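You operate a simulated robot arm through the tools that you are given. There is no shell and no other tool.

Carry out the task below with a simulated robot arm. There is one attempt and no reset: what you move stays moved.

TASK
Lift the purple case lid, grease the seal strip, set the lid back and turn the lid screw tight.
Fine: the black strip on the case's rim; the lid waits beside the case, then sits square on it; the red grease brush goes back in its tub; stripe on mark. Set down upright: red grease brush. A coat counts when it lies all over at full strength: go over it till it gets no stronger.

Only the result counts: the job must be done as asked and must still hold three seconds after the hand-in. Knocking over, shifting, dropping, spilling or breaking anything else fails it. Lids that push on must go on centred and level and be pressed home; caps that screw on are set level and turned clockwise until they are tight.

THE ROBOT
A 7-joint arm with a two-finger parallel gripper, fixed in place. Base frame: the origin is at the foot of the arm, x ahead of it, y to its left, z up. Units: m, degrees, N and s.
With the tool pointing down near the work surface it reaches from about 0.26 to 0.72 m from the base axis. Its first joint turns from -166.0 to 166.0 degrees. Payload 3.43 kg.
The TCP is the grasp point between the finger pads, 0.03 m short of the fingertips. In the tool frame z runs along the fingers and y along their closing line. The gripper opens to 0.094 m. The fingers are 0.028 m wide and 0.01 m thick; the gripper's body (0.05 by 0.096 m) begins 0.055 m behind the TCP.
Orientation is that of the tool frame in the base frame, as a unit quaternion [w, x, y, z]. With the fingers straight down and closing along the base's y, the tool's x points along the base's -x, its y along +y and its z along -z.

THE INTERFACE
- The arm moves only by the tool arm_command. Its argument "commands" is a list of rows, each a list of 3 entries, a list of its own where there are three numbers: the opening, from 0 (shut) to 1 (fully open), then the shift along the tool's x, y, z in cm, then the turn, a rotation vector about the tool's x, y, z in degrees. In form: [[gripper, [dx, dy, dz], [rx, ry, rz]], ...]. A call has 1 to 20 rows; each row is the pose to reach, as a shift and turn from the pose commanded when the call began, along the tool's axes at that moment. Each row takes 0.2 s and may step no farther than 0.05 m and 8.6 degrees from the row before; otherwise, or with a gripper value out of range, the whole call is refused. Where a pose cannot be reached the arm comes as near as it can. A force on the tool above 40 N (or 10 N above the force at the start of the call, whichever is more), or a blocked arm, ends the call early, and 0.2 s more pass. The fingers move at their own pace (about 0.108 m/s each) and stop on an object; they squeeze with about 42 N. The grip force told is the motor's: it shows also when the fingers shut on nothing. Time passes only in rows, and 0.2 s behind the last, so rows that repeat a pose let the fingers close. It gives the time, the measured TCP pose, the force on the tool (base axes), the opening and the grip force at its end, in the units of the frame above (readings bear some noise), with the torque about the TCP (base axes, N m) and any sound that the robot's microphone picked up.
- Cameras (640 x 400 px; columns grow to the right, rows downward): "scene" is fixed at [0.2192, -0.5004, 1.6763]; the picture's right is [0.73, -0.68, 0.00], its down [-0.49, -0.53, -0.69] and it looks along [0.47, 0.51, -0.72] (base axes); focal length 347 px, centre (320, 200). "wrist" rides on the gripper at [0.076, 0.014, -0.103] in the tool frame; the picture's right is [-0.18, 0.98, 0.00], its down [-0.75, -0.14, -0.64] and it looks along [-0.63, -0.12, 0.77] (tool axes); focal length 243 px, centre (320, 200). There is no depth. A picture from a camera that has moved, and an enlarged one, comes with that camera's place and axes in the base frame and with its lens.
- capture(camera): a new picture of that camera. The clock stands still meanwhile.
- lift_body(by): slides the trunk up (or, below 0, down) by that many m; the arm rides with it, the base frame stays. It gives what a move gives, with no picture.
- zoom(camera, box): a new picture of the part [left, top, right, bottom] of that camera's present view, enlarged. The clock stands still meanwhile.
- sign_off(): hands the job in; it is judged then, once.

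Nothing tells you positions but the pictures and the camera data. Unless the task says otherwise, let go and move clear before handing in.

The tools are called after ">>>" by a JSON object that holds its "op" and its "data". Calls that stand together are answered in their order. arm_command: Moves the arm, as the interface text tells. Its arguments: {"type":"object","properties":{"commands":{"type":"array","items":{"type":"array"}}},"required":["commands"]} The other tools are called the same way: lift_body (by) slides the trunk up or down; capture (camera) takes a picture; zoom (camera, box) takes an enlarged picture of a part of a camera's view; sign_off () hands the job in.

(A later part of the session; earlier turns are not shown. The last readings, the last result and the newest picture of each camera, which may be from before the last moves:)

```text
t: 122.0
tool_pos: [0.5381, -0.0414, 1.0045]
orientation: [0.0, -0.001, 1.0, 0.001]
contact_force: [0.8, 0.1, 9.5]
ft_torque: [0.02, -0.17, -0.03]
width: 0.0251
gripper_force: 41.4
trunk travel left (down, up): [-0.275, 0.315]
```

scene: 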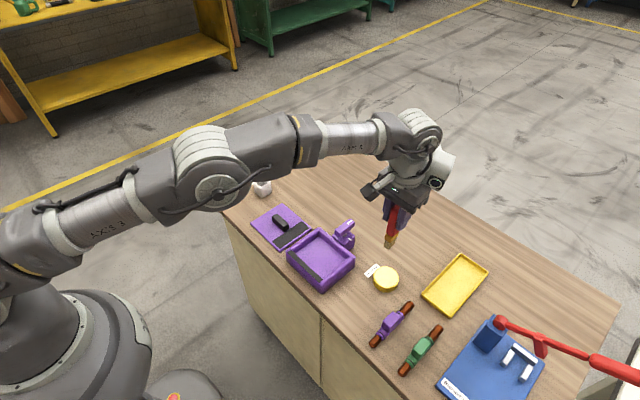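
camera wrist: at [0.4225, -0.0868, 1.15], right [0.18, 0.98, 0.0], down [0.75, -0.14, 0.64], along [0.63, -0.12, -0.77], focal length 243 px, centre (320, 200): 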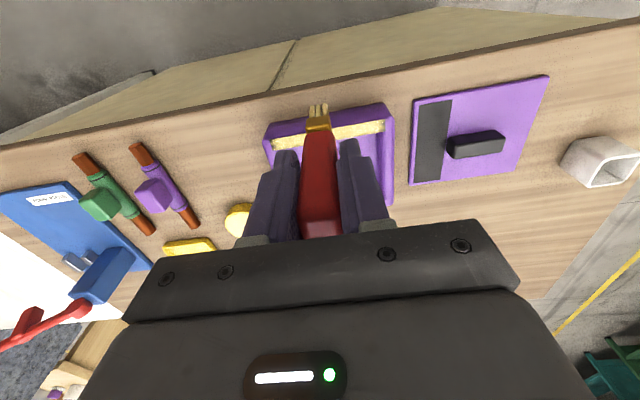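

>>> {"op": "arm_command", "data": {"commands": [[0, [0, 0.2, 0.01], [0, 0, 0]], [0, [0, 0.4, 0.02], [0, 0, 0]], [0, [0, 0.6, 0.03], [0, 0, 0]], [0, [0, 0.4, 0.03], [0, 0, 0]], [0, [0, 0.2, 0.03], [0, 0, 0]], [0, [0, 0, 0.03], [0, 0, 0]]]}}

>>> {"op": "arm_command", "data": {"commands": [[0, [0, -0.8, 0], [0, 0, 0]], [0, [0, -1.6, 0], [0, 0, 0]], [0, [0, -2.2, 0], [0, 0, 0]]]}}

>>> {"op": "zoom", "data": {"camera": "wrist", "box": [300, 90, 370, 140]}}

```text
t: 123.4
tool_pos: [0.5375, -0.0388, 1.0034]
orientation: [-0.001, -0.001, 1.0, 0.001]
contact_force: [-0.5, 5.7, 15.9]
ft_torque: [0.51, -0.22, 0.06]
width: 0.0248
gripper_force: 41.7
trunk travel left (down, up): [-0.275, 0.315]
```

```text
t: 124.2
tool_pos: [0.5369, -0.0611, 1.0044]
orientation: [0.001, 0.0, 1.0, 0.0]
contact_force: [0.2, 5.2, 19.5]
ft_torque: [0.52, -0.15, 0.0]
width: 0.0252
gripper_force: 42.1
trunk travel left (down, up): [-0.275, 0.315]
```

```text
8.00 times, centred on (335, 115) of wrist
camera zoom: at [0.4621, -0.0491, 1.1062], right [0.18, 0.98, 0.0], down [0.75, -0.14, 0.64], along [0.63, -0.12, -0.77], focal length 1941 px, centre (200, 880)
```

zoom: 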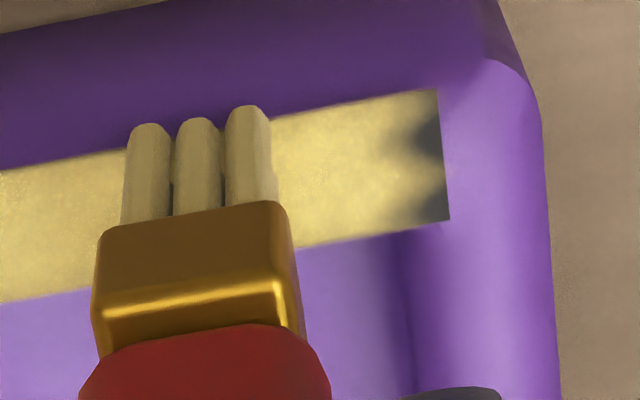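

That helped: the patches shrank. I'll continue with firm contact and go a bit further past the end, several times.

>>> {"op": "arm_command", "data": {"commands": [[0, [0, 0.8, 0], [0, 0, 0]], [0, [0, 1.6, 0], [0, 0, 0]], [0, [0, 2.2, 0], [0, 0, 0]], [0, [0, 2.6, 0], [0, 0, 0]], [0, [0, 3.0, 0], [0, 0, 0]], [0, [0, 3.3, 0], [0, 0, 0]], [0, [0, 3.0, 0], [0, 0, 0]], [0, [0, 2.6, 0], [0, 0, 0]], [0, [0, 2.2, 0], [0, 0, 0]], [0, [0, 2.6, 0], [0, 0, 0]], [0, [0, 3.0, 0], [0, 0, 0]], [0, [0, 3.3, 0], [0, 0, 0]], [0, [0, 3.0, 0], [0, 0, 0]], [0, [0, 2.6, 0], [0, 0, 0]], [0, [0, 2.2, 0], [0, 0, 0]]]}}

>>> {"op": "arm_command", "data": {"commands": [[0, [0, -0.8, 0], [0, 0, 0]], [0, [0, -1.6, 0], [0, 0, 0]], [0, [0, -2.2, 0], [0, 0, 0]]]}}

>>> {"op": "zoom", "data": {"camera": "wrist", "box": [300, 90, 370, 140]}}

```text
t: 127.4
tool_pos: [0.5383, -0.0422, 1.0044]
orientation: [-0.001, 0.0, 1.0, 0.0]
contact_force: [0.4, -0.2, -0.4]
ft_torque: [0.04, 0.01, -0.02]
width: 0.0249
gripper_force: 41.8
trunk travel left (down, up): [-0.275, 0.315]
```

```text
t: 128.2
tool_pos: [0.5378, -0.0644, 1.0041]
orientation: [0.0, 0.0, 1.0, 0.0]
contact_force: [-1.0, -0.7, 1.6]
ft_torque: [-0.05, 0.0, 0.0]
width: 0.0251
gripper_force: 41.8
trunk travel left (down, up): [-0.275, 0.315]
```

```text
8.00 times, centred on (335, 115) of wrist
camera zoom: at [0.4634, -0.0513, 1.1053], right [0.18, 0.98, 0.0], down [0.75, -0.14, 0.64], along [0.63, -0.12, -0.77], focal length 1941 px, centre (200, 880)
```

zoom: 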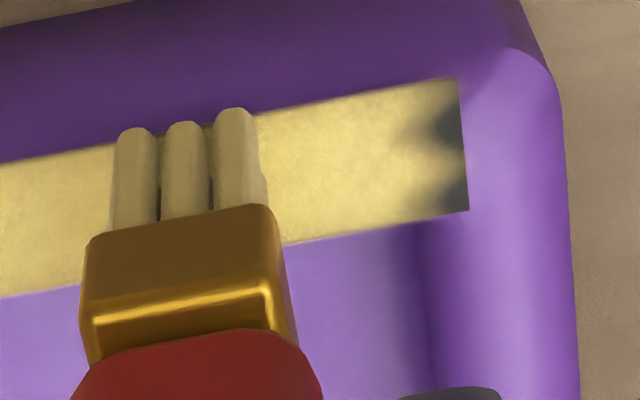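

Contact is lost whenever the brush rides past the strip's end, probably onto a slightly higher rim. So I'll keep the bristles' edge just inside the end: set down at y ≈ −0.048 with firm contact.

>>> {"op": "arm_command", "data": {"commands": [[0, [0, 0, -0.2], [0, 0, 0]], [0, [0, 0.9, -0.2], [0, 0, 0]], [0, [0, 1.7, -0.2], [0, 0, 0]], [0, [0, 1.7, 0], [0, 0, 0]], [0, [0, 1.7, 0.1], [0, 0, 0]], [0, [0, 1.7, 0.1], [0, 0, 0]]]}}

```text
t: 129.6
tool_pos: [0.5383, -0.0457, 1.0033]
orientation: [0.001, 0.0, 1.0, 0.0]
contact_force: [0.6, 0.4, 9.3]
ft_torque: [0.12, -0.14, 0.01]
width: 0.0253
gripper_force: 42.0
trunk travel left (down, up): [-0.275, 0.315]
```

>>> {"op": "arm_command", "data": {"commands": [[0, [0, 0.15, 0], [0, 0, 0]], [0, [0, 0.3, 0], [0, 0, 0]], [0, [0, 0, 0], [0, 0, 0]], [0, [-0.3, 0, 0], [0, 0, 0]], [0, [-0.3, 0.3, 0], [0, 0, 0]], [0, [-0.3, 0, 0], [0, 0, 0]], [0, [0, 0, 0], [0, 0, 0]], [0, [0.3, 0, 0], [0, 0, 0]], [0, [0.3, 0.3, 0], [0, 0, 0]], [0, [0.3, 0, 0], [0, 0, 0]], [0, [0, 0, 0], [0, 0, 0]]]}}

>>> {"op": "arm_command", "data": {"commands": [[0, [0, -0.9, 0], [0, 0, 0]], [0, [0, -1.7, 0], [0, 0, 0]]]}}

>>> {"op": "zoom", "data": {"camera": "wrist", "box": [300, 90, 370, 140]}}

```text
t: 132.0
tool_pos: [0.5372, -0.0468, 1.0032]
orientation: [0.0, 0.0, 1.0, 0.0]
contact_force: [-2.0, 1.2, 7.8]
ft_torque: [0.13, 0.07, 0.08]
width: 0.025
gripper_force: 42.5
trunk travel left (down, up): [-0.275, 0.315]
```

```text
t: 132.6
tool_pos: [0.5372, -0.0626, 1.0032]
orientation: [0.001, 0.0, 1.0, 0.0]
contact_force: [-0.8, 3.0, 11.0]
ft_torque: [0.3, -0.1, 0.03]
width: 0.0251
gripper_force: 41.9
trunk travel left (down, up): [-0.275, 0.315]
```

```text
8.00 times, centred on (335, 115) of wrist
camera zoom: at [0.4622, -0.0502, 1.105], right [0.18, 0.98, 0.0], down [0.75, -0.14, 0.64], along [0.63, -0.12, -0.77], focal length 1941 px, centre (200, 880)
```

zoom: 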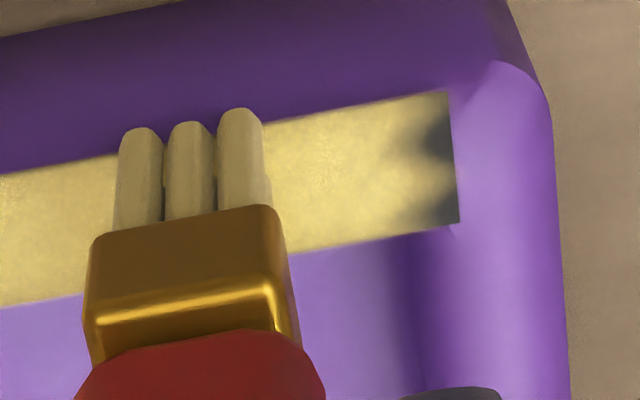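

No loss of contact now, but the patches need the bristles slightly further out, as in the pass that helped. I'll set down at y ≈ −0.042 and do short firm strokes there.

>>> {"op": "arm_command", "data": {"commands": [[0, [0, 0, -0.2], [0, 0, 0]], [0, [0, 1.2, -0.2], [0, 0, 0]], [0, [0, 2.3, -0.2], [0, 0, 0]], [0, [0, 2.3, 0], [0, 0, 0]], [0, [0, 2.3, 0.06], [0, 0, 0]], [0, [0, 2.3, 0.06], [0, 0, 0]]]}}

```text
t: 134.0
tool_pos: [0.5377, -0.0414, 1.0035]
orientation: [0.001, 0.0, 1.0, 0.0]
contact_force: [-0.2, 0.9, 15.8]
ft_torque: [0.07, -0.18, 0.05]
width: 0.025
gripper_force: 42.3
trunk travel left (down, up): [-0.275, 0.315]
```

>>> {"op": "arm_command", "data": {"commands": [[0, [0, 0.2, 0], [0, 0, 0]], [0, [0, 0.4, 0], [0, 0, 0]], [0, [-0.15, 0.4, 0], [0, 0, 0]], [0, [-0.3, 0.4, 0], [0, 0, 0]], [0, [-0.3, 0.2, 0], [0, 0, 0]], [0, [-0.3, 0, 0], [0, 0, 0]], [0, [0, 0, 0], [0, 0, 0]], [0, [0.3, 0, 0], [0, 0, 0]], [0, [0.3, 0.2, 0], [0, 0, 0]], [0, [0.3, 0.4, 0], [0, 0, 0]], [0, [0, 0.4, 0], [0, 0, 0]]]}}

>>> {"op": "arm_command", "data": {"commands": [[0, [0, -0.5, 0], [0, 0, 0]], [0, [0, -1.4, 0], [0, 0, 0]], [0, [0, -2.4, 0], [0, 0, 0]]]}}

>>> {"op": "zoom", "data": {"camera": "wrist", "box": [300, 90, 370, 140]}}

```text
t: 136.4
tool_pos: [0.5365, -0.0376, 1.0028]
orientation: [0.0, 0.0, 1.0, 0.0]
contact_force: [-4.1, -1.4, 8.8]
ft_torque: [-0.14, 0.16, 0.0]
width: 0.0249
gripper_force: 42.1
trunk travel left (down, up): [-0.275, 0.315]
```

```text
t: 137.2
tool_pos: [0.5374, -0.0588, 1.0039]
orientation: [-0.001, 0.0, 1.0, 0.0]
contact_force: [-0.5, 1.6, 7.8]
ft_torque: [0.17, -0.09, 0.05]
width: 0.025
gripper_force: 42.2
trunk travel left (down, up): [-0.275, 0.315]
```

```text
8.00 times, centred on (335, 115) of wrist
camera zoom: at [0.4624, -0.0475, 1.1046], right [0.18, 0.98, 0.0], down [0.75, -0.14, 0.64], along [0.63, -0.12, -0.77], focal length 1941 px, centre (200, 880)
```

zoom: 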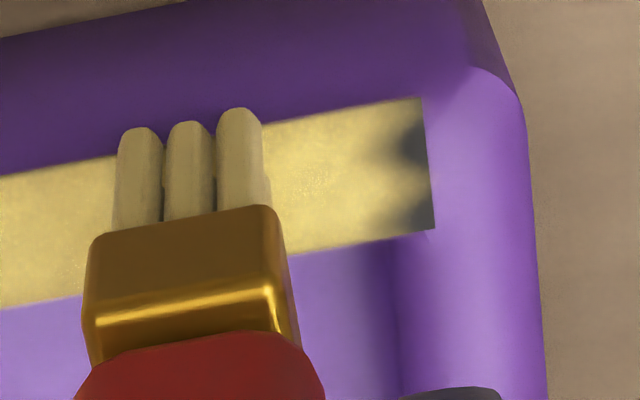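

I'll lift off again and enlarge the ends strongly to judge whether those patches are real gaps.

>>> {"op": "arm_command", "data": {"commands": [[0, [0, 0, -1.5], [0, 0, 0]], [0, [0, -1.5, -3.5], [0, 0, 0]], [0, [2, -3, -4.5], [0, 0, 0]], [0, [4, -3.9, -4.5], [0, 0, 0]], [0, [4, -3.9, -4.5], [0, 0, 0]]]}}

>>> {"op": "zoom", "data": {"camera": "wrist", "box": [368, 112, 392, 136]}}

>>> {"op": "zoom", "data": {"camera": "wrist", "box": [264, 132, 288, 156]}}

>>> {"op": "zoom", "data": {"camera": "wrist", "box": [334, 116, 364, 146]}}

>>> {"op": "zoom", "data": {"camera": "scene", "box": [286, 236, 306, 256]}}

```text
t: 138.4
tool_pos: [0.4994, -0.0988, 1.0479]
orientation: [0.0, 0.0, 1.0, 0.0]
contact_force: [-0.5, 0.0, -0.7]
ft_torque: [-0.01, 0.01, 0.01]
width: 0.025
gripper_force: 41.8
trunk travel left (down, up): [-0.275, 0.315]
```

```text
16.00 times, centred on (380, 124) of wrist
camera zoom: at [0.4234, -0.0864, 1.1495], right [0.18, 0.98, 0.0], down [0.75, -0.14, 0.64], along [0.63, -0.12, -0.77], focal length 3882 px, centre (-640, 1416)
```

zoom: 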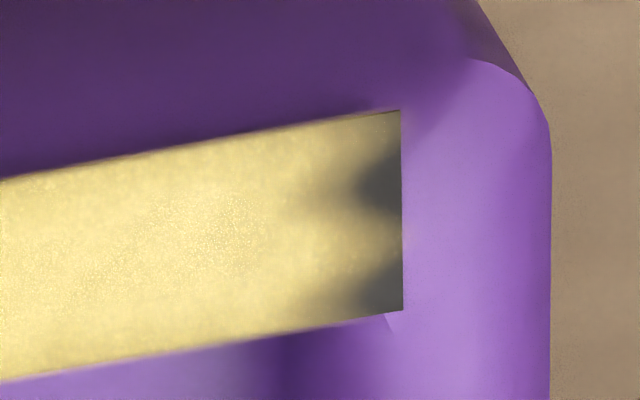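

```text
16.00 times, centred on (276, 144) of wrist
camera zoom: at [0.4234, -0.0864, 1.1495], right [0.18, 0.98, 0.0], down [0.75, -0.14, 0.64], along [0.63, -0.12, -0.77], focal length 3882 px, centre (1024, 1096)
```

zoom: 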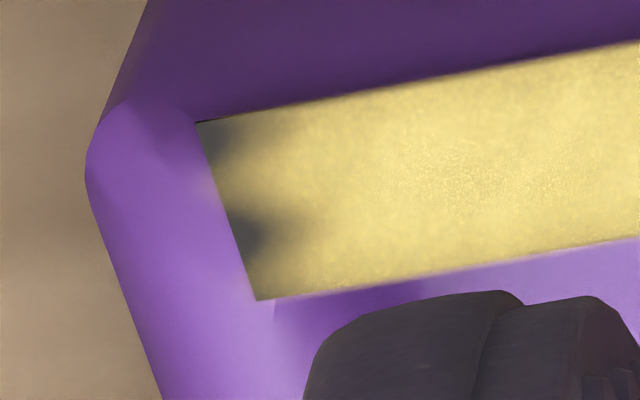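

```text
13.33 times, centred on (349, 131) of wrist
camera zoom: at [0.4234, -0.0864, 1.1495], right [0.18, 0.98, 0.0], down [0.75, -0.14, 0.64], along [0.63, -0.12, -0.77], focal length 3235 px, centre (-67, 1120)
```

zoom: 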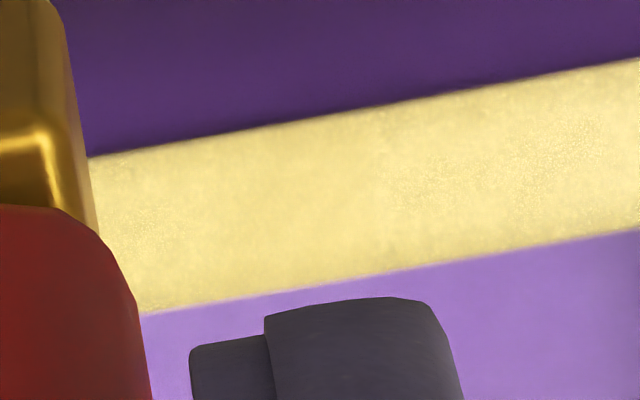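

```text
16.00 times, centred on (296, 246) of scene
camera zoom: at [0.2192, -0.5004, 1.6763], right [0.73, -0.68, 0.0], down [-0.49, -0.53, -0.69], along [0.47, 0.51, -0.72], focal length 5556 px, centre (704, -536)
```

zoom: 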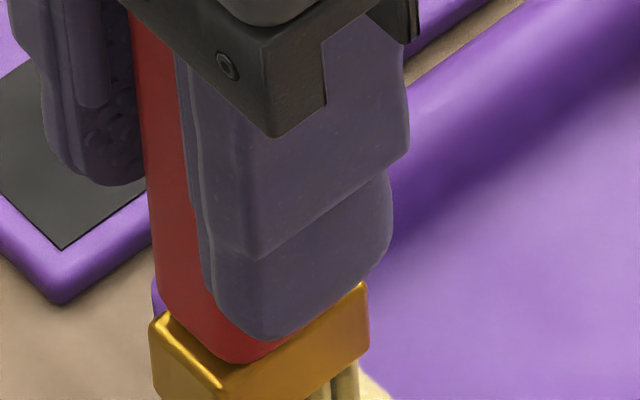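

Those end spots did not respond to direct passes, so I want a conclusive test: reload the brush, then press with the brush tilted so only its edge bears right at the strip's end.

>>> {"op": "arm_command", "data": {"commands": [[0, [0, 0, -4], [0, 0, 0]], [0, [-3.5, -3, -4], [0, 0, 0]], [0, [-7, -6, -4], [0, 0, 0]], [0, [-10.5, -9, -4], [0, 0, 0]], [0, [-14, -12, -4], [0, 0, 0]], [0, [-17.6, -15.4, -4], [0, 0, 0]], [0, [-17.6, -15.4, 0], [0, 0, 0]], [0, [-17.6, -15.4, 4], [0, 0, 0]], [0, [-17.6, -15.4, 6.2], [0, 0, 0]], [0, [-17.6, -15.4, 6.9], [0, 0, 0]], [0, [-17.6, -15.4, 7.15], [0, 0, 0]], [0, [-17.6, -15.4, 7.25], [0, 0, 0]], [0, [-17.6, -15.4, 7.25], [0, 0, 0]]]}}

```text
t: 141.2
tool_pos: [0.674, -0.2522, 0.9753]
orientation: [0.0, 0.0, 1.0, 0.0]
contact_force: [0.5, -0.5, -0.7]
ft_torque: [-0.01, 0.02, -0.02]
width: 0.025
gripper_force: 42.1
trunk travel left (down, up): [-0.275, 0.315]
```

>>> {"op": "arm_command", "data": {"commands": [[0, [0, 0, 0.1], [0, 0, 0]], [0, [0, 0, 0.2], [0, 0, 0]], [0, [0, 0, 0.2], [0, 0, 0]], [0, [0, 0, 0.2], [0, 0, 0]], [0, [0, 0, 0.2], [0, 0, 0]]]}}

```text
t: 142.4
tool_pos: [0.6739, -0.2539, 0.9751]
orientation: [0.002, 0.0, 1.0, -0.001]
contact_force: [2.9, 0.2, 18.2]
ft_torque: [0.03, -0.56, 0.03]
width: 0.0251
gripper_force: 41.9
trunk travel left (down, up): [-0.275, 0.315]
```

Loaded. Now moving to the +y end and tilting the brush by 10° so that its +y edge leads.

>>> {"op": "arm_command", "data": {"commands": [[0, [0, 0, -3], [0, 0, 0]], [0, [0, 0, -7], [0, 0, 0]], [0, [0, 0, -11], [0, 0, 0]], [0, [2.5, 4, -11], [0, 0, 0]], [0, [5, 8, -11], [0, 0, 0]], [0, [7.5, 12, -11], [0, 0, 0]], [0, [10, 16, -11], [0, 0, 0]], [0, [12.5, 20, -11], [0, 0, 0]], [0, [13.6, 22.6, -11], [0, 0, 0]], [0, [13.6, 22.6, -9], [5, 0, 0]], [0, [13.6, 22.6, -7], [10, 0, 0]], [0, [13.6, 22.6, -4.5], [10, 0, 0]], [0, [13.6, 22.6, -4.0], [10, 0, 0]], [0, [13.6, 22.6, -4.0], [10, 0, 0]]]}}

>>> {"op": "capture", "data": {"camera": "wrist"}}

>>> {"op": "zoom", "data": {"camera": "scene", "box": [265, 205, 345, 265]}}

```text
t: 145.4
tool_pos: [0.5383, -0.028, 1.0121]
orientation: [0.0, 0.0, 0.996, -0.089]
contact_force: [0.4, 0.1, 0.1]
ft_torque: [0.04, 0.01, -0.01]
width: 0.0252
gripper_force: 42.5
trunk travel left (down, up): [-0.275, 0.315]
```

```text
taken
camera wrist: at [0.4632, 0.0033, 1.1107], right [0.18, 0.97, -0.17], down [0.75, -0.03, 0.66], along [0.63, -0.25, -0.73], focal length 243 px, centre (320, 200)
```

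wrist: 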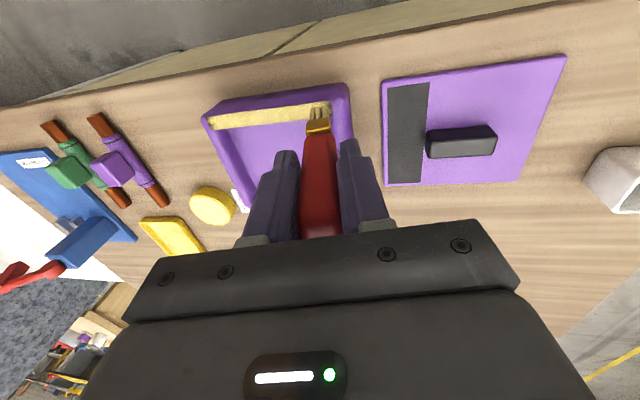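

```text
6.67 times, centred on (305, 235) of scene
camera zoom: at [0.2192, -0.5004, 1.6763], right [0.73, -0.68, 0.0], down [-0.49, -0.53, -0.69], along [0.47, 0.51, -0.72], focal length 2315 px, centre (420, -33)
```

zoom: 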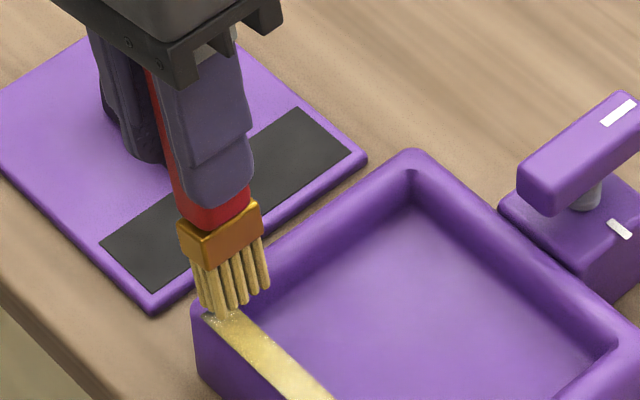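

The tilt is right: the +y edge of the bristles is lowest. Lowering to contact at the strip's end.

>>> {"op": "arm_command", "data": {"commands": [[0, [0, 0.07, 0.39], [0, 0, 0]], [0, [0, 0.12, 0.69], [0, 0, 0]], [0, [0, 0.15, 0.86], [0, 0, 0]], [0, [0, 0.15, 0.86], [0, 0, 0]]]}}

>>> {"op": "zoom", "data": {"camera": "wrist", "box": [280, 80, 360, 140]}}

```text
t: 146.4
tool_pos: [0.5376, -0.0259, 1.0032]
orientation: [0.0, 0.0, 0.996, -0.086]
contact_force: [0.1, -0.1, -0.6]
ft_torque: [-0.01, -0.04, -0.01]
width: 0.0253
gripper_force: 42.2
trunk travel left (down, up): [-0.275, 0.315]
```

```text
6.67 times, centred on (320, 110) of wrist
camera zoom: at [0.4632, 0.0038, 1.1021], right [0.18, 0.97, -0.17], down [0.75, -0.03, 0.66], along [0.63, -0.25, -0.73], focal length 1618 px, centre (320, 800)
```

zoom: 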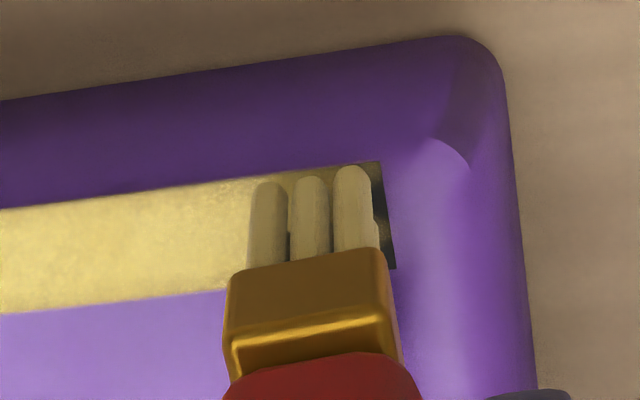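

>>> {"op": "arm_command", "data": {"commands": [[0, [0, 0.02, 0.1], [0, 0, 0]], [0, [0, 0.035, 0.2], [0, 0, 0]], [0, [0, 0.035, 0.2], [0, 0, 0]]]}}

```text
t: 147.2
tool_pos: [0.5371, -0.0282, 1.003]
orientation: [0.001, 0.0, 0.996, -0.087]
contact_force: [0.6, 0.1, 7.6]
ft_torque: [0.02, -0.14, 0.03]
width: 0.0248
gripper_force: 42.5
trunk travel left (down, up): [-0.275, 0.315]
```

The torque shows the brush is resting on the case's side wall at its inner bristles (x ≈ 0.548), not on the strip's end — that explains the gaps. I'll shift the brush toward −x so only the strip is under it, and press again.

>>> {"op": "arm_command", "data": {"commands": [[0, [0, -0.05, -0.3], [0, 0, 0]], [0, [0.4, -0.05, -0.3], [0, 0, 0]], [0, [0.8, -0.05, -0.3], [0, 0, 0]], [0, [0.8, 0, 0], [0, 0, 0]], [0, [0.8, 0.01, 0.06], [0, 0, 0]], [0, [0.8, 0.01, 0.06], [0, 0, 0]]]}}

>>> {"op": "zoom", "data": {"camera": "wrist", "box": [280, 80, 360, 140]}}

```text
t: 148.6
tool_pos: [0.5297, -0.0281, 1.0026]
orientation: [0.001, 0.001, 0.996, -0.088]
contact_force: [-0.2, 1.2, 11.8]
ft_torque: [-0.08, -0.17, 0.03]
width: 0.0252
gripper_force: 42.2
trunk travel left (down, up): [-0.275, 0.315]
```

```text
6.67 times, centred on (320, 110) of wrist
camera zoom: at [0.4551, 0.0034, 1.1003], right [0.18, 0.97, -0.17], down [0.75, -0.03, 0.66], along [0.63, -0.25, -0.73], focal length 1618 px, centre (320, 800)
```

zoom: 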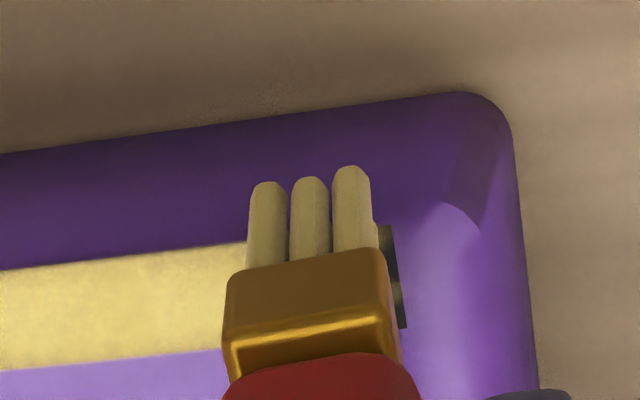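

Contact is now on the strip near its end. I'll sweep the brush in −x and back so its contacting edge crosses the whole strip width at the end.

>>> {"op": "arm_command", "data": {"commands": [[0, [0.2, 0, 0], [0, 0, 0]], [0, [0.4, 0, 0], [0, 0, 0]], [0, [0.6, 0, 0], [0, 0, 0]], [0, [0.8, 0, 0], [0, 0, 0]], [0, [1.0, 0, 0], [0, 0, 0]], [0, [0.8, 0.1, 0], [0, 0, 0]], [0, [0.6, 0.1, 0], [0, 0, 0]], [0, [0.4, 0.1, 0], [0, 0, 0]], [0, [0.2, 0.1, 0], [0, 0, 0]], [0, [0, 0.1, 0], [0, 0, 0]], [0, [-0.2, 0.1, 0], [0, 0, 0]], [0, [0, 0.2, 0], [0, 0, 0]], [0, [0.2, 0.2, 0], [0, 0, 0]], [0, [0.4, 0.2, 0], [0, 0, 0]], [0, [0.6, 0.2, 0], [0, 0, 0]], [0, [0.8, 0.2, 0], [0, 0, 0]]]}}

>>> {"op": "arm_command", "data": {"commands": [[0, [0, -0.7, -0.6], [0, 0, 0]], [0, [0, -1.5, -0.8], [0, 0, 0]], [0, [0, -2.5, -0.8], [0, 0, 0]]]}}

>>> {"op": "zoom", "data": {"camera": "wrist", "box": [300, 80, 380, 140]}}

```text
t: 152.0
tool_pos: [0.5212, -0.0243, 1.0023]
orientation: [0.001, 0.0, 0.996, -0.087]
contact_force: [6.5, 0.5, 17.9]
ft_torque: [-0.12, -0.88, 0.07]
width: 0.025
gripper_force: 41.6
trunk travel left (down, up): [-0.275, 0.315]
```

```text
t: 152.8
tool_pos: [0.5229, -0.0483, 1.0139]
orientation: [-0.001, -0.001, 0.996, -0.087]
contact_force: [0.3, -0.4, -0.3]
ft_torque: [0.01, 0.02, 0.01]
width: 0.0251
gripper_force: 41.7
trunk travel left (down, up): [-0.275, 0.315]
```

```text
6.67 times, centred on (340, 110) of wrist
camera zoom: at [0.4474, -0.0183, 1.1112], right [0.18, 0.97, -0.17], down [0.75, -0.03, 0.66], along [0.63, -0.25, -0.74], focal length 1618 px, centre (187, 800)
```

zoom: 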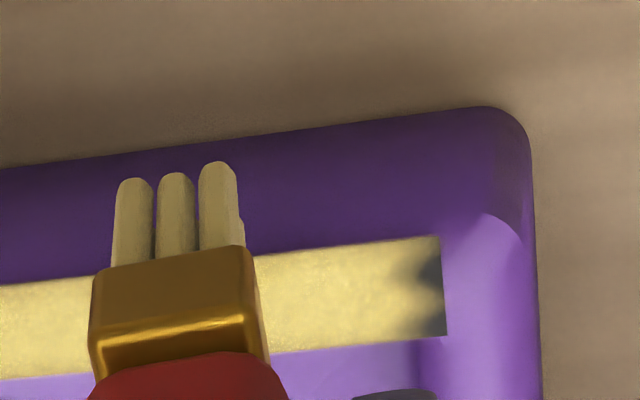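

The dark zone shrank to about 3 mm, so the deposit is real and local. I'll repeat it 1–2 mm further toward the end.

>>> {"op": "arm_command", "data": {"commands": [[0, [-0.5, 1.3, 0.0], [0, 0, 0]], [0, [-1.0, 2.6, 0.2], [0, 0, 0]], [0, [-1.0, 2.62, 0.6], [0, 0, 0]], [0, [-1.0, 2.64, 0.8], [0, 0, 0]], [0, [-1.0, 2.64, 0.8], [0, 0, 0]]]}}

```text
t: 154.0
tool_pos: [0.5315, -0.0255, 1.003]
orientation: [0.001, 0.001, 0.996, -0.087]
contact_force: [-0.4, 0.2, 5.7]
ft_torque: [-0.02, -0.12, 0.01]
width: 0.0252
gripper_force: 42.3
trunk travel left (down, up): [-0.275, 0.315]
```

>>> {"op": "arm_command", "data": {"commands": [[0, [0, 0.01, 0.04], [0, 0, 0]], [0, [0.25, 0.01, 0.04], [0, 0, 0]], [0, [0.5, 0.01, 0.04], [0, 0, 0]], [0, [0.75, 0.01, 0.04], [0, 0, 0]], [0, [1.0, 0.01, 0.04], [0, 0, 0]], [0, [1.25, 0.01, 0.04], [0, 0, 0]], [0, [1.0, 0.1, 0.05], [0, 0, 0]], [0, [0.75, 0.1, 0.05], [0, 0, 0]], [0, [0.5, 0.1, 0.05], [0, 0, 0]], [0, [0.25, 0.1, 0.05], [0, 0, 0]], [0, [0, 0.1, 0.05], [0, 0, 0]], [0, [0.25, 0.2, 0.06], [0, 0, 0]], [0, [0.5, 0.2, 0.06], [0, 0, 0]], [0, [0.75, 0.2, 0.06], [0, 0, 0]], [0, [1.0, 0.2, 0.06], [0, 0, 0]], [0, [1.25, 0.2, 0.06], [0, 0, 0]]]}}

>>> {"op": "arm_command", "data": {"commands": [[0, [0, -0.7, -0.6], [0, 0, 0]], [0, [0, -1.5, -0.8], [0, 0, 0]], [0, [0, -2.7, -0.8], [0, 0, 0]]]}}

>>> {"op": "zoom", "data": {"camera": "wrist", "box": [300, 80, 380, 140]}}

```text
t: 157.4
tool_pos: [0.5202, -0.0212, 1.0007]
orientation: [0.001, 0.0, 0.996, -0.087]
contact_force: [6.6, 1.1, 20.8]
ft_torque: [-0.13, -0.99, 0.06]
width: 0.0251
gripper_force: 42.1
trunk travel left (down, up): [-0.275, 0.315]
```

```text
t: 158.2
tool_pos: [0.5188, -0.0471, 1.0125]
orientation: [-0.001, 0.001, 0.996, -0.087]
contact_force: [-0.2, -0.1, -1.4]
ft_torque: [0.01, 0.04, 0.03]
width: 0.0252
gripper_force: 41.8
trunk travel left (down, up): [-0.275, 0.315]
```

```text
6.67 times, centred on (340, 110) of wrist
camera zoom: at [0.4436, -0.0166, 1.1107], right [0.18, 0.97, -0.17], down [0.75, -0.03, 0.66], along [0.63, -0.25, -0.74], focal length 1618 px, centre (187, 800)
```

zoom: 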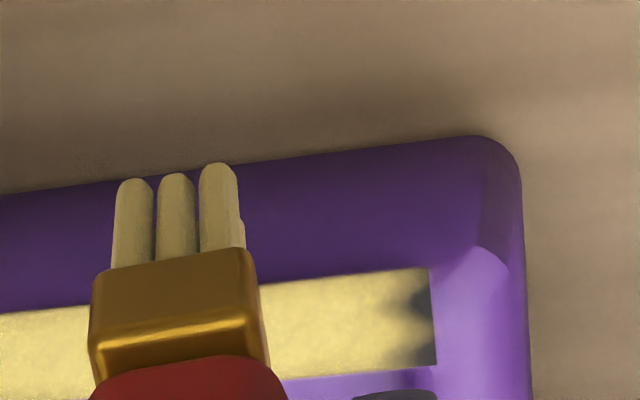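

>>> {"op": "zoom", "data": {"camera": "wrist", "box": [342, 112, 366, 136]}}

```text
16.00 times, centred on (354, 124) of wrist
camera zoom: at [0.4436, -0.0166, 1.1107], right [0.18, 0.97, -0.17], down [0.75, -0.03, 0.66], along [0.63, -0.25, -0.74], focal length 3882 px, centre (-224, 1416)
```

zoom: 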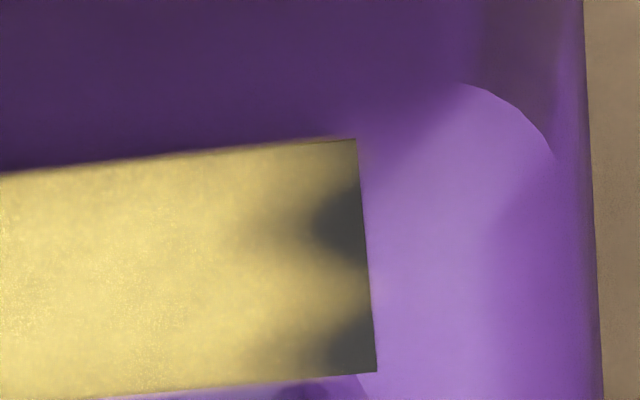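

The torque readings suggest the brush now sits slightly tilted in the grip, so its edge bears unevenly. I'll go upright again, reload well, and then find a tilt that sits flush.

>>> {"op": "arm_command", "data": {"commands": [[0, [0, 0, -2], [-4, 0, 0]], [0, [0, 0, -5], [-8, 0, 0]], [0, [0, 0, -7], [-10, 0, 0]], [0, [0, 0, -7], [-10, 0, 0]]]}}

>>> {"op": "zoom", "data": {"camera": "scene", "box": [285, 235, 345, 285]}}

>>> {"op": "zoom", "data": {"camera": "scene", "box": [270, 195, 310, 235]}}

```text
t: 159.2
tool_pos: [0.5203, -0.0343, 1.0816]
orientation: [-0.001, -0.001, 1.0, 0.0]
contact_force: [-0.2, -0.5, -0.6]
ft_torque: [0.0, 0.01, 0.0]
width: 0.025
gripper_force: 41.9
trunk travel left (down, up): [-0.275, 0.315]
```

```text
8.00 times, centred on (315, 260) of scene
camera zoom: at [0.2192, -0.5004, 1.6763], right [0.73, -0.68, 0.0], down [-0.49, -0.53, -0.69], along [0.47, 0.51, -0.72], focal length 2778 px, centre (360, -280)
```

zoom: 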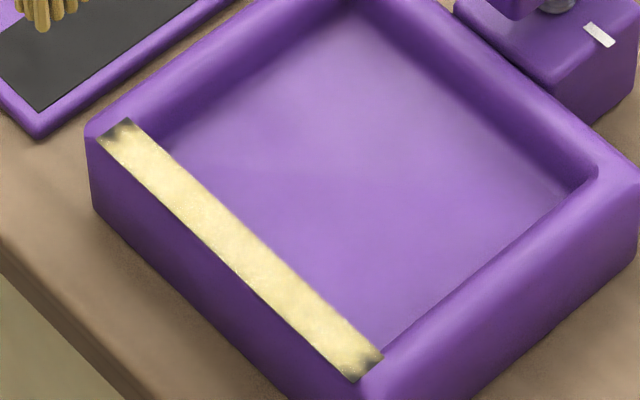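

```text
10.00 times, centred on (290, 215) of scene
camera zoom: at [0.2192, -0.5004, 1.6763], right [0.73, -0.68, 0.0], down [-0.49, -0.53, -0.69], along [0.47, 0.51, -0.72], focal length 3473 px, centre (620, 50)
```

zoom: 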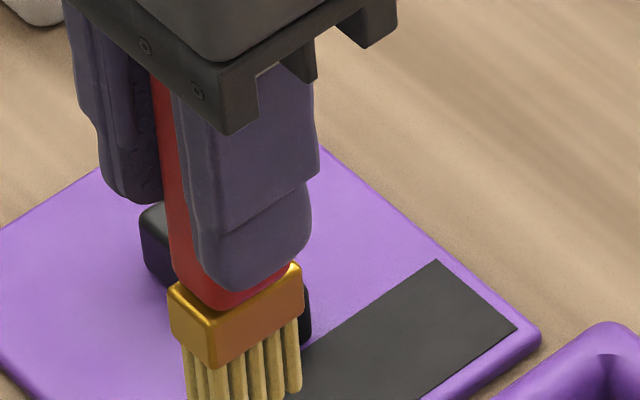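

Dip torques confirm it: since the cross-sweeps the brush sits tilted with its +x edge low, so only the strip's inner edge was being touched. I'll go to the tin and use its flat surface to find the tool tilt that makes the bristles flush.

>>> {"op": "arm_command", "data": {"commands": [[0, [-3, -3.5, -1], [0, 0, 0]], [0, [-5.5, -7, -1], [0, 0, 0]], [0, [-8, -10.5, -1], [0, 0, 0]], [0, [-10.5, -14, -1], [0, 0, 0]], [0, [-13, -17.5, -1], [0, 0, 0]], [0, [-15.2, -21.6, -1], [0, 0, 0]], [0, [-15.2, -21.8, 3], [0, 0, 0]], [0, [-15.2, -21.8, 7], [0, -2, 0]], [0, [-15.2, -21.8, 9.5], [0, -2, 0]], [0, [-15.2, -21.8, 10.4], [0, -2, 0]], [0, [-15.2, -21.8, 10.7], [0, -2, 0]], [0, [-15.2, -21.8, 10.7], [0, -2, 0]]]}}

```text
t: 161.8
tool_pos: [0.6708, -0.2532, 0.9714]
orientation: [0.017, 0.0, 1.0, -0.001]
contact_force: [0.4, -0.9, 1.4]
ft_torque: [0.0, 0.03, -0.03]
width: 0.0252
gripper_force: 42.2
trunk travel left (down, up): [-0.275, 0.315]
```

>>> {"op": "arm_command", "data": {"commands": [[0, [0, 0, 0.08], [0, 0, 0]], [0, [0, 0, 0.16], [0, 0, 0]], [0, [0, 0, 0.16], [0, 0, 0]]]}}

>>> {"op": "arm_command", "data": {"commands": [[0, [0, 0, 0], [0, 0, 0]]]}}

```text
t: 162.6
tool_pos: [0.6724, -0.2549, 0.973]
orientation: [0.019, 0.001, 1.0, 0.0]
contact_force: [2.2, -1.2, 5.7]
ft_torque: [-0.04, -0.16, 0.01]
width: 0.025
gripper_force: 42.1
trunk travel left (down, up): [-0.275, 0.315]
```

```text
t: 163.0
tool_pos: [0.6715, -0.2544, 0.9736]
orientation: [0.019, 0.0, 1.0, 0.0]
contact_force: [2.1, -0.5, 7.9]
ft_torque: [-0.1, -0.18, -0.02]
width: 0.025
gripper_force: 42.2
trunk travel left (down, up): [-0.275, 0.315]
```

>>> {"op": "arm_command", "data": {"commands": [[0, [0, 0, -0.3], [0, 0, 0]], [0, [0, 0, -0.3], [0, 1, 0]], [0, [0, 0, 0], [0, 1, 0]], [0, [0, 0, 0.06], [0, 1, 0]], [0, [0, 0, 0.06], [0, 1, 0]]]}}

>>> {"op": "arm_command", "data": {"commands": [[0, [0, 0, 0], [0, 0, 0]]]}}

```text
t: 164.2
tool_pos: [0.672, -0.2533, 0.9726]
orientation: [0.01, 0.0, 1.0, 0.0]
contact_force: [1.6, 0.0, 9.8]
ft_torque: [0.0, -0.19, 0.0]
width: 0.0254
gripper_force: 42.0
trunk travel left (down, up): [-0.275, 0.315]
```

```text
t: 164.6
tool_pos: [0.6714, -0.2539, 0.9732]
orientation: [0.01, 0.0, 1.0, 0.0]
contact_force: [2.2, 0.1, 12.8]
ft_torque: [-0.03, -0.29, 0.0]
width: 0.0252
gripper_force: 41.6
trunk travel left (down, up): [-0.275, 0.315]
```

At −1° the contact centre is slightly +x, at −2° slightly −x, so about −1.3° is flush. I'll set that, lift, and return to the strip, this time stroking only along y.

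>>> {"op": "arm_command", "data": {"commands": [[0, [0, 0, -1], [0, -0.3, 0]], [0, [0, 0, -5], [0, -0.3, 0]], [0, [0, 0, -9], [0, -0.3, 0]], [0, [2.5, 3.5, -9.1], [0, -0.3, 0]], [0, [5, 7, -9.1], [0, -0.3, 0]], [0, [7.5, 10.5, -9.2], [0, -0.3, 0]], [0, [10, 14, -9.2], [0, -0.3, 0]], [0, [12, 17.5, -9.3], [0, -0.3, 0]], [0, [13.2, 19.5, -9.3], [0, -0.3, 0]], [0, [13.2, 19.5, -6], [0, -0.3, 0]], [0, [13.26, 19.5, -4], [0, -0.3, 0]], [0, [13.26, 19.5, -3.4], [0, -0.3, 0]], [0, [13.26, 19.5, -3.4], [0, -0.3, 0]]]}}

>>> {"op": "zoom", "data": {"camera": "wrist", "box": [270, 80, 390, 160]}}

```text
t: 167.4
tool_pos: [0.5401, -0.0588, 1.0049]
orientation: [0.011, -0.001, 1.0, 0.0]
contact_force: [-1.0, -1.0, -0.3]
ft_torque: [-0.01, 0.03, 0.02]
width: 0.025
gripper_force: 41.7
trunk travel left (down, up): [-0.275, 0.315]
```

```text
5.00 times, centred on (330, 120) of wrist
camera zoom: at [0.4617, -0.0455, 1.1043], right [0.18, 0.98, 0.0], down [0.74, -0.14, 0.66], along [0.65, -0.12, -0.75], focal length 1213 px, centre (270, 600)
```

zoom: 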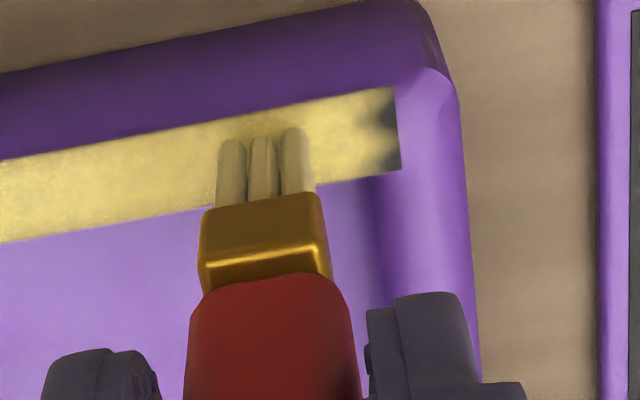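

>>> {"op": "arm_command", "data": {"commands": [[0, [0, 0, 0.15], [0, 0, 0]], [0, [0, 0, 0.3], [0, 0, 0]], [0, [0, 0, 0.4], [0, 0, 0]], [0, [0, 0, 0.4], [0, 0, 0]]]}}

```text
t: 168.4
tool_pos: [0.5397, -0.0588, 1.0003]
orientation: [0.012, 0.001, 1.0, 0.0]
contact_force: [1.0, -0.2, 6.3]
ft_torque: [0.02, -0.09, -0.03]
width: 0.0252
gripper_force: 41.9
trunk travel left (down, up): [-0.275, 0.315]
```

Contact is centred now (6 N). Stroking along y past the +y end and back, several times.

>>> {"op": "arm_command", "data": {"commands": [[0, [0.1, 0.5, 0.02], [0, 0, 0]], [0, [0.1, 1.0, 0.03], [0, 0, 0]], [0, [0.1, 1.5, 0.03], [0, 0, 0]], [0, [0.1, 1.9, 0.03], [0, 0, 0]], [0, [0.1, 2.3, 0.03], [0, 0, 0]], [0, [0.1, 1.9, 0.03], [0, 0, 0]], [0, [0.1, 1.5, 0.03], [0, 0, 0]], [0, [0.1, 1.0, 0.03], [0, 0, 0]], [0, [0.1, 0.5, 0.03], [0, 0, 0]], [0, [0.1, 0, 0.03], [0, 0, 0]]]}}

>>> {"op": "zoom", "data": {"camera": "wrist", "box": [322, 92, 362, 122]}}

```text
t: 170.6
tool_pos: [0.5362, -0.059, 0.9987]
orientation: [0.011, 0.0, 1.0, 0.0]
contact_force: [0.9, 0.2, 7.0]
ft_torque: [-0.01, 0.04, -0.01]
width: 0.0248
gripper_force: 41.9
trunk travel left (down, up): [-0.275, 0.315]
```

```text
13.33 times, centred on (342, 107) of wrist
camera zoom: at [0.46, -0.0454, 1.0996], right [0.18, 0.98, 0.0], down [0.74, -0.14, 0.66], along [0.65, -0.12, -0.75], focal length 3235 px, centre (27, 1440)
```

zoom: 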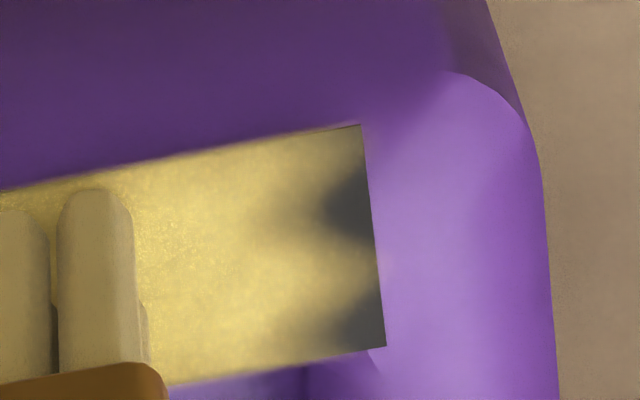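

Still unchanged with flush contact. To rule out gaps between bristles, I'll make the same y-passes at shifted x positions, lifting between shifts.

>>> {"op": "arm_command", "data": {"commands": [[0, [0, 0, -0.3], [0, 0, 0]], [0, [0.25, 0, -0.3], [0, 0, 0]], [0, [0.25, 0, 0.02], [0, 0, 0]], [0, [0.25, 0.5, 0.03], [0, 0, 0]], [0, [0.25, 1.0, 0.03], [0, 0, 0]], [0, [0.25, 1.5, 0.03], [0, 0, 0]], [0, [0.25, 2.0, 0.03], [0, 0, 0]], [0, [0.25, 2.4, 0.03], [0, 0, 0]], [0, [0.25, 1.9, 0.03], [0, 0, 0]], [0, [0.25, 1.4, 0.03], [0, 0, 0]], [0, [0.25, 0.8, 0.03], [0, 0, 0]], [0, [0.25, 0.8, -0.3], [0, 0, 0]], [0, [0.5, 0.8, -0.3], [0, 0, 0]], [0, [0.5, 0.8, 0.03], [0, 0, 0]], [0, [0.5, 1.4, 0.04], [0, 0, 0]], [0, [0.5, 2.0, 0.04], [0, 0, 0]], [0, [0.5, 2.4, 0.04], [0, 0, 0]], [0, [0.5, 1.8, 0.04], [0, 0, 0]], [0, [0.5, 1.0, 0.04], [0, 0, 0]], [0, [0.5, 0.2, 0.04], [0, 0, 0]]]}}

>>> {"op": "zoom", "data": {"camera": "wrist", "box": [322, 92, 362, 122]}}

```text
t: 174.8
tool_pos: [0.5323, -0.0551, 0.9995]
orientation: [0.011, 0.0, 1.0, 0.0]
contact_force: [0.5, 0.6, 5.1]
ft_torque: [0.07, 0.0, -0.02]
width: 0.0252
gripper_force: 42.2
trunk travel left (down, up): [-0.275, 0.315]
```

```text
13.33 times, centred on (342, 107) of wrist
camera zoom: at [0.4552, -0.0432, 1.0995], right [0.18, 0.98, 0.0], down [0.74, -0.14, 0.66], along [0.65, -0.12, -0.75], focal length 3235 px, centre (27, 1440)
```

zoom: 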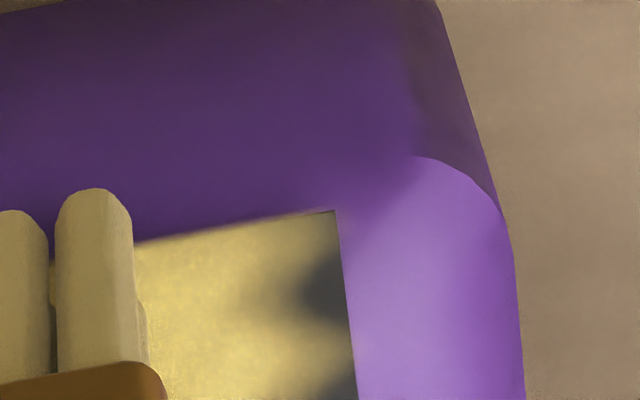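

The spots at the ends are unchanged by any direct, flush, freshly loaded pass, so they look saturated there. I'll now do full-length flush passes at two x positions to make sure the rest is at full strength.

>>> {"op": "arm_command", "data": {"commands": [[0, [0, 0, -0.3], [0, 0, 0]], [0, [-0.3, 0, -0.3], [0, 0, 0]], [0, [-0.3, 0, 0.03], [0, 0, 0]], [0, [-0.3, -0.8, 0.04], [0, 0, 0]], [0, [-0.3, -1.6, 0.04], [0, 0, 0]], [0, [-0.3, -2.4, 0.04], [0, 0, 0]], [0, [-0.3, -3.2, 0.04], [0, 0, 0]], [0, [-0.3, -4, 0.04], [0, 0, 0]], [0, [-0.3, -4.8, 0.04], [0, 0, 0]], [0, [-0.3, -5.6, 0.04], [0, 0, 0]], [0, [-0.3, -6.4, 0.04], [0, 0, 0]], [0, [-0.3, -7.2, 0.04], [0, 0, 0]], [0, [-0.3, -8, 0.04], [0, 0, 0]], [0, [-0.3, -8.8, 0.04], [0, 0, 0]], [0, [-0.3, -9.6, 0.04], [0, 0, 0]], [0, [-0.3, -10.2, 0.04], [0, 0, 0]], [0, [-0.3, -10.7, 0.04], [0, 0, 0]], [0, [-0.3, -10.2, 0.04], [0, 0, 0]], [0, [-0.3, -9.6, 0.04], [0, 0, 0]], [0, [-0.3, -8.8, 0.04], [0, 0, 0]]]}}

>>> {"op": "zoom", "data": {"camera": "wrist", "box": [260, 90, 310, 140]}}

```text
t: 179.0
tool_pos: [0.5348, -0.1437, 0.9986]
orientation: [0.012, 0.0, 1.0, 0.0]
contact_force: [0.7, -1.3, 6.1]
ft_torque: [-0.07, 0.03, -0.02]
width: 0.0253
gripper_force: 42.1
trunk travel left (down, up): [-0.275, 0.315]
```

```text
8.00 times, centred on (285, 115) of wrist
camera zoom: at [0.4576, -0.131, 1.0994], right [0.18, 0.98, 0.0], down [0.74, -0.14, 0.66], along [0.65, -0.12, -0.75], focal length 1941 px, centre (600, 880)
```

zoom: 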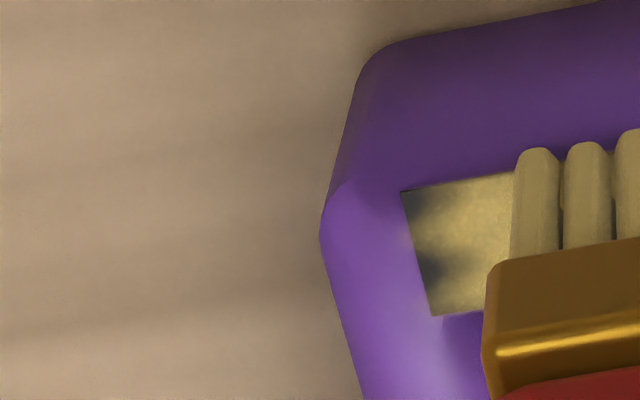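

Everything has looked static since the early passes. For one more independent check I'll reload well and go over the strip with the brush turned 90°, so its long side lies along the strip and reaches past the ends.

>>> {"op": "arm_command", "data": {"commands": [[0, [0, 0, -1], [0, 0, 0]], [0, [-0.1, 0, -5], [0, 0, 0]], [0, [-0.2, 0, -8], [0, 0, 0]], [0, [-3.5, -2.7, -7.9], [0, 0, 0]], [0, [-7, -5.4, -7.8], [0, 0, 0]], [0, [-10.5, -8.1, -7.7], [0, 0, 0]], [0, [-13.8, -10.9, -7.7], [0, 0, 0]], [0, [-13.8, -10.9, -3], [0, 0, 0]], [0, [-13.7, -10.9, 1], [0, 0, 0]], [0, [-13.6, -10.9, 2.7], [0, 0, 0]], [0, [-13.6, -10.9, 3.0], [0, 0, 0]], [0, [-13.6, -10.9, 3.0], [0, 0, 0]]]}}

>>> {"op": "zoom", "data": {"camera": "scene", "box": [365, 250, 405, 280]}}

```text
t: 181.6
tool_pos: [0.6738, -0.2535, 0.9731]
orientation: [0.012, 0.001, 1.0, -0.001]
contact_force: [0.4, 0.5, -0.2]
ft_torque: [0.0, -0.02, -0.01]
width: 0.0253
gripper_force: 42.0
trunk travel left (down, up): [-0.275, 0.315]
```

```text
13.33 times, centred on (385, 265) of scene
camera zoom: at [0.2192, -0.5004, 1.6763], right [0.73, -0.68, 0.0], down [-0.49, -0.53, -0.69], along [0.47, 0.51, -0.72], focal length 4630 px, centre (-547, -667)
```

zoom: 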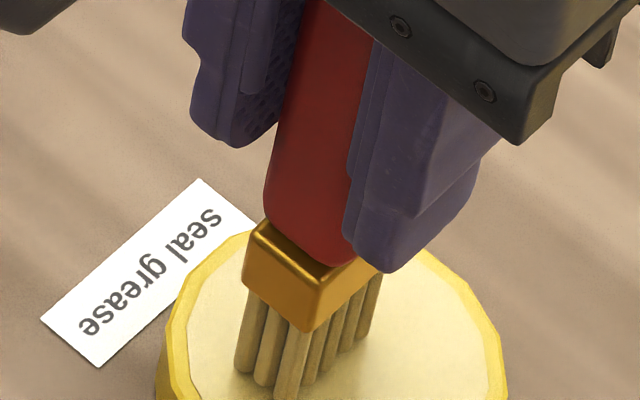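

>>> {"op": "arm_command", "data": {"commands": [[0, [0, 0, 0.1], [0, 0, 0]], [0, [0, 0, 0.2], [0, 0, 0]], [0, [0, 0, 0.25], [0, 0, 0]], [0, [0, 0, 0.25], [0, 0, 0]], [0, [0, 0, 0.25], [0, 0, 0]], [0, [0, 0, 0.25], [0, 0, 0]], [0, [0, 0, 0.25], [0, 0, 0]], [0, [0, 0, 0.25], [0, 0, 0]]]}}

>>> {"op": "arm_command", "data": {"commands": [[0, [0, 0, -0.25], [0, 0, 0]], [0, [0, 0, -0.25], [0, 0, 0]]]}}

>>> {"op": "zoom", "data": {"camera": "scene", "box": [365, 250, 405, 280]}}

```text
t: 183.4
tool_pos: [0.6723, -0.254, 0.9713]
orientation: [0.011, 0.0, 1.0, 0.0]
contact_force: [3.1, 1.1, 14.9]
ft_torque: [0.02, -0.41, -0.01]
width: 0.0249
gripper_force: 41.3
trunk travel left (down, up): [-0.275, 0.315]
```

```text
t: 184.0
tool_pos: [0.6711, -0.2529, 0.9726]
orientation: [0.01, 0.0, 1.0, 0.0]
contact_force: [1.0, 0.6, 3.7]
ft_torque: [0.03, -0.11, -0.03]
width: 0.0255
gripper_force: 42.0
trunk travel left (down, up): [-0.275, 0.315]
```

```text
13.33 times, centred on (385, 265) of scene
camera zoom: at [0.2192, -0.5004, 1.6763], right [0.73, -0.68, 0.0], down [-0.49, -0.53, -0.69], along [0.47, 0.51, -0.72], focal length 4630 px, centre (-547, -667)
```

zoom: 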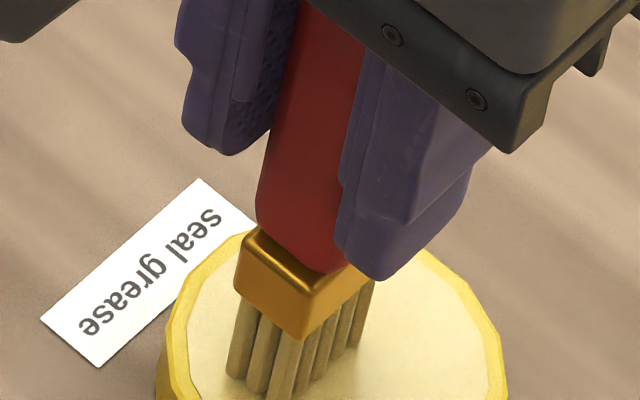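

Brush reloaded. Lifting and turning the tool 90° clockwise (this also tests the range I need for the screw).

>>> {"op": "arm_command", "data": {"commands": [[0, [0, 0, -3], [0, 0, 0]], [0, [0, 0, -7], [0, 0, 0]], [0, [0, 0, -11], [0, 0, 0]], [0, [0, 0, -11], [0.19, 0, 8.18]], [0, [0, 0, -11], [0.37, 0, 16.36]], [0, [0, 0, -11], [0.56, 0, 24.54]], [0, [0, 0, -11], [0.74, 0, 32.72]], [0, [0, 0, -11], [0.93, 0, 40.9]], [0, [0, 0, -11], [1.11, 0, 49.08]], [0, [0, 0, -11], [1.3, 0, 57.26]], [0, [0, 0, -11], [1.49, 0, 65.44]], [0, [0, 0, -11], [1.67, 0, 73.62]], [0, [0, 0, -11], [1.86, 0, 81.8]], [0, [0, 0, -11], [2.04, 0, 89.98]], [0, [0, 0, -11], [2.04, 0, 89.98]]]}}

>>> {"op": "capture", "data": {"camera": "wrist"}}

>>> {"op": "capture", "data": {"camera": "scene"}}

```text
t: 187.2
tool_pos: [0.6706, -0.2529, 1.0819]
orientation: [0.008, 0.707, 0.707, -0.008]
contact_force: [-0.8, 0.0, 0.2]
ft_torque: [0.01, 0.02, 0.02]
width: 0.0254
gripper_force: 42.2
trunk travel left (down, up): [-0.275, 0.315]
```

```text
taken
camera wrist: at [0.6861, -0.1762, 1.1822], right [0.98, -0.19, 0.0], down [-0.14, -0.74, 0.66], along [-0.12, -0.65, -0.75], focal length 243 px, centre (320, 200)
```

wrist: 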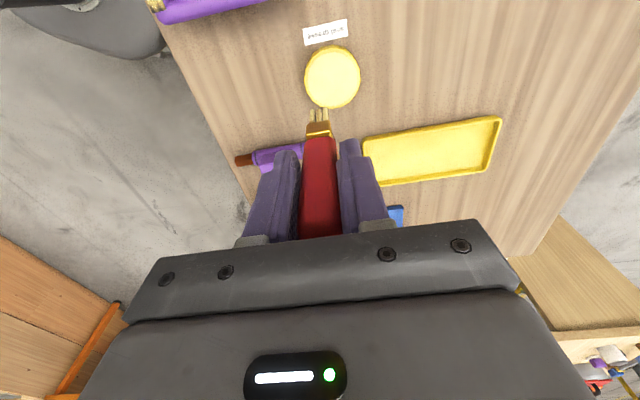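

```text
taken
```

scene: 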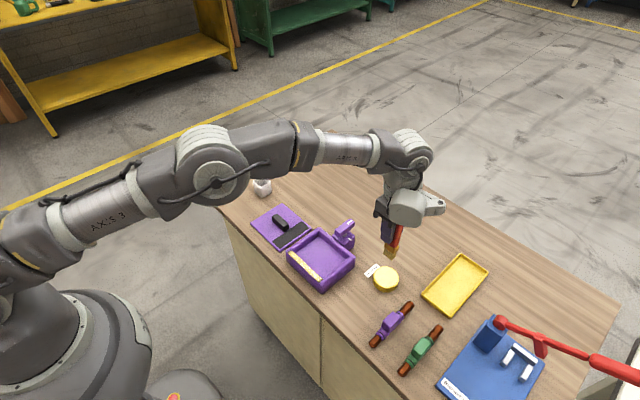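

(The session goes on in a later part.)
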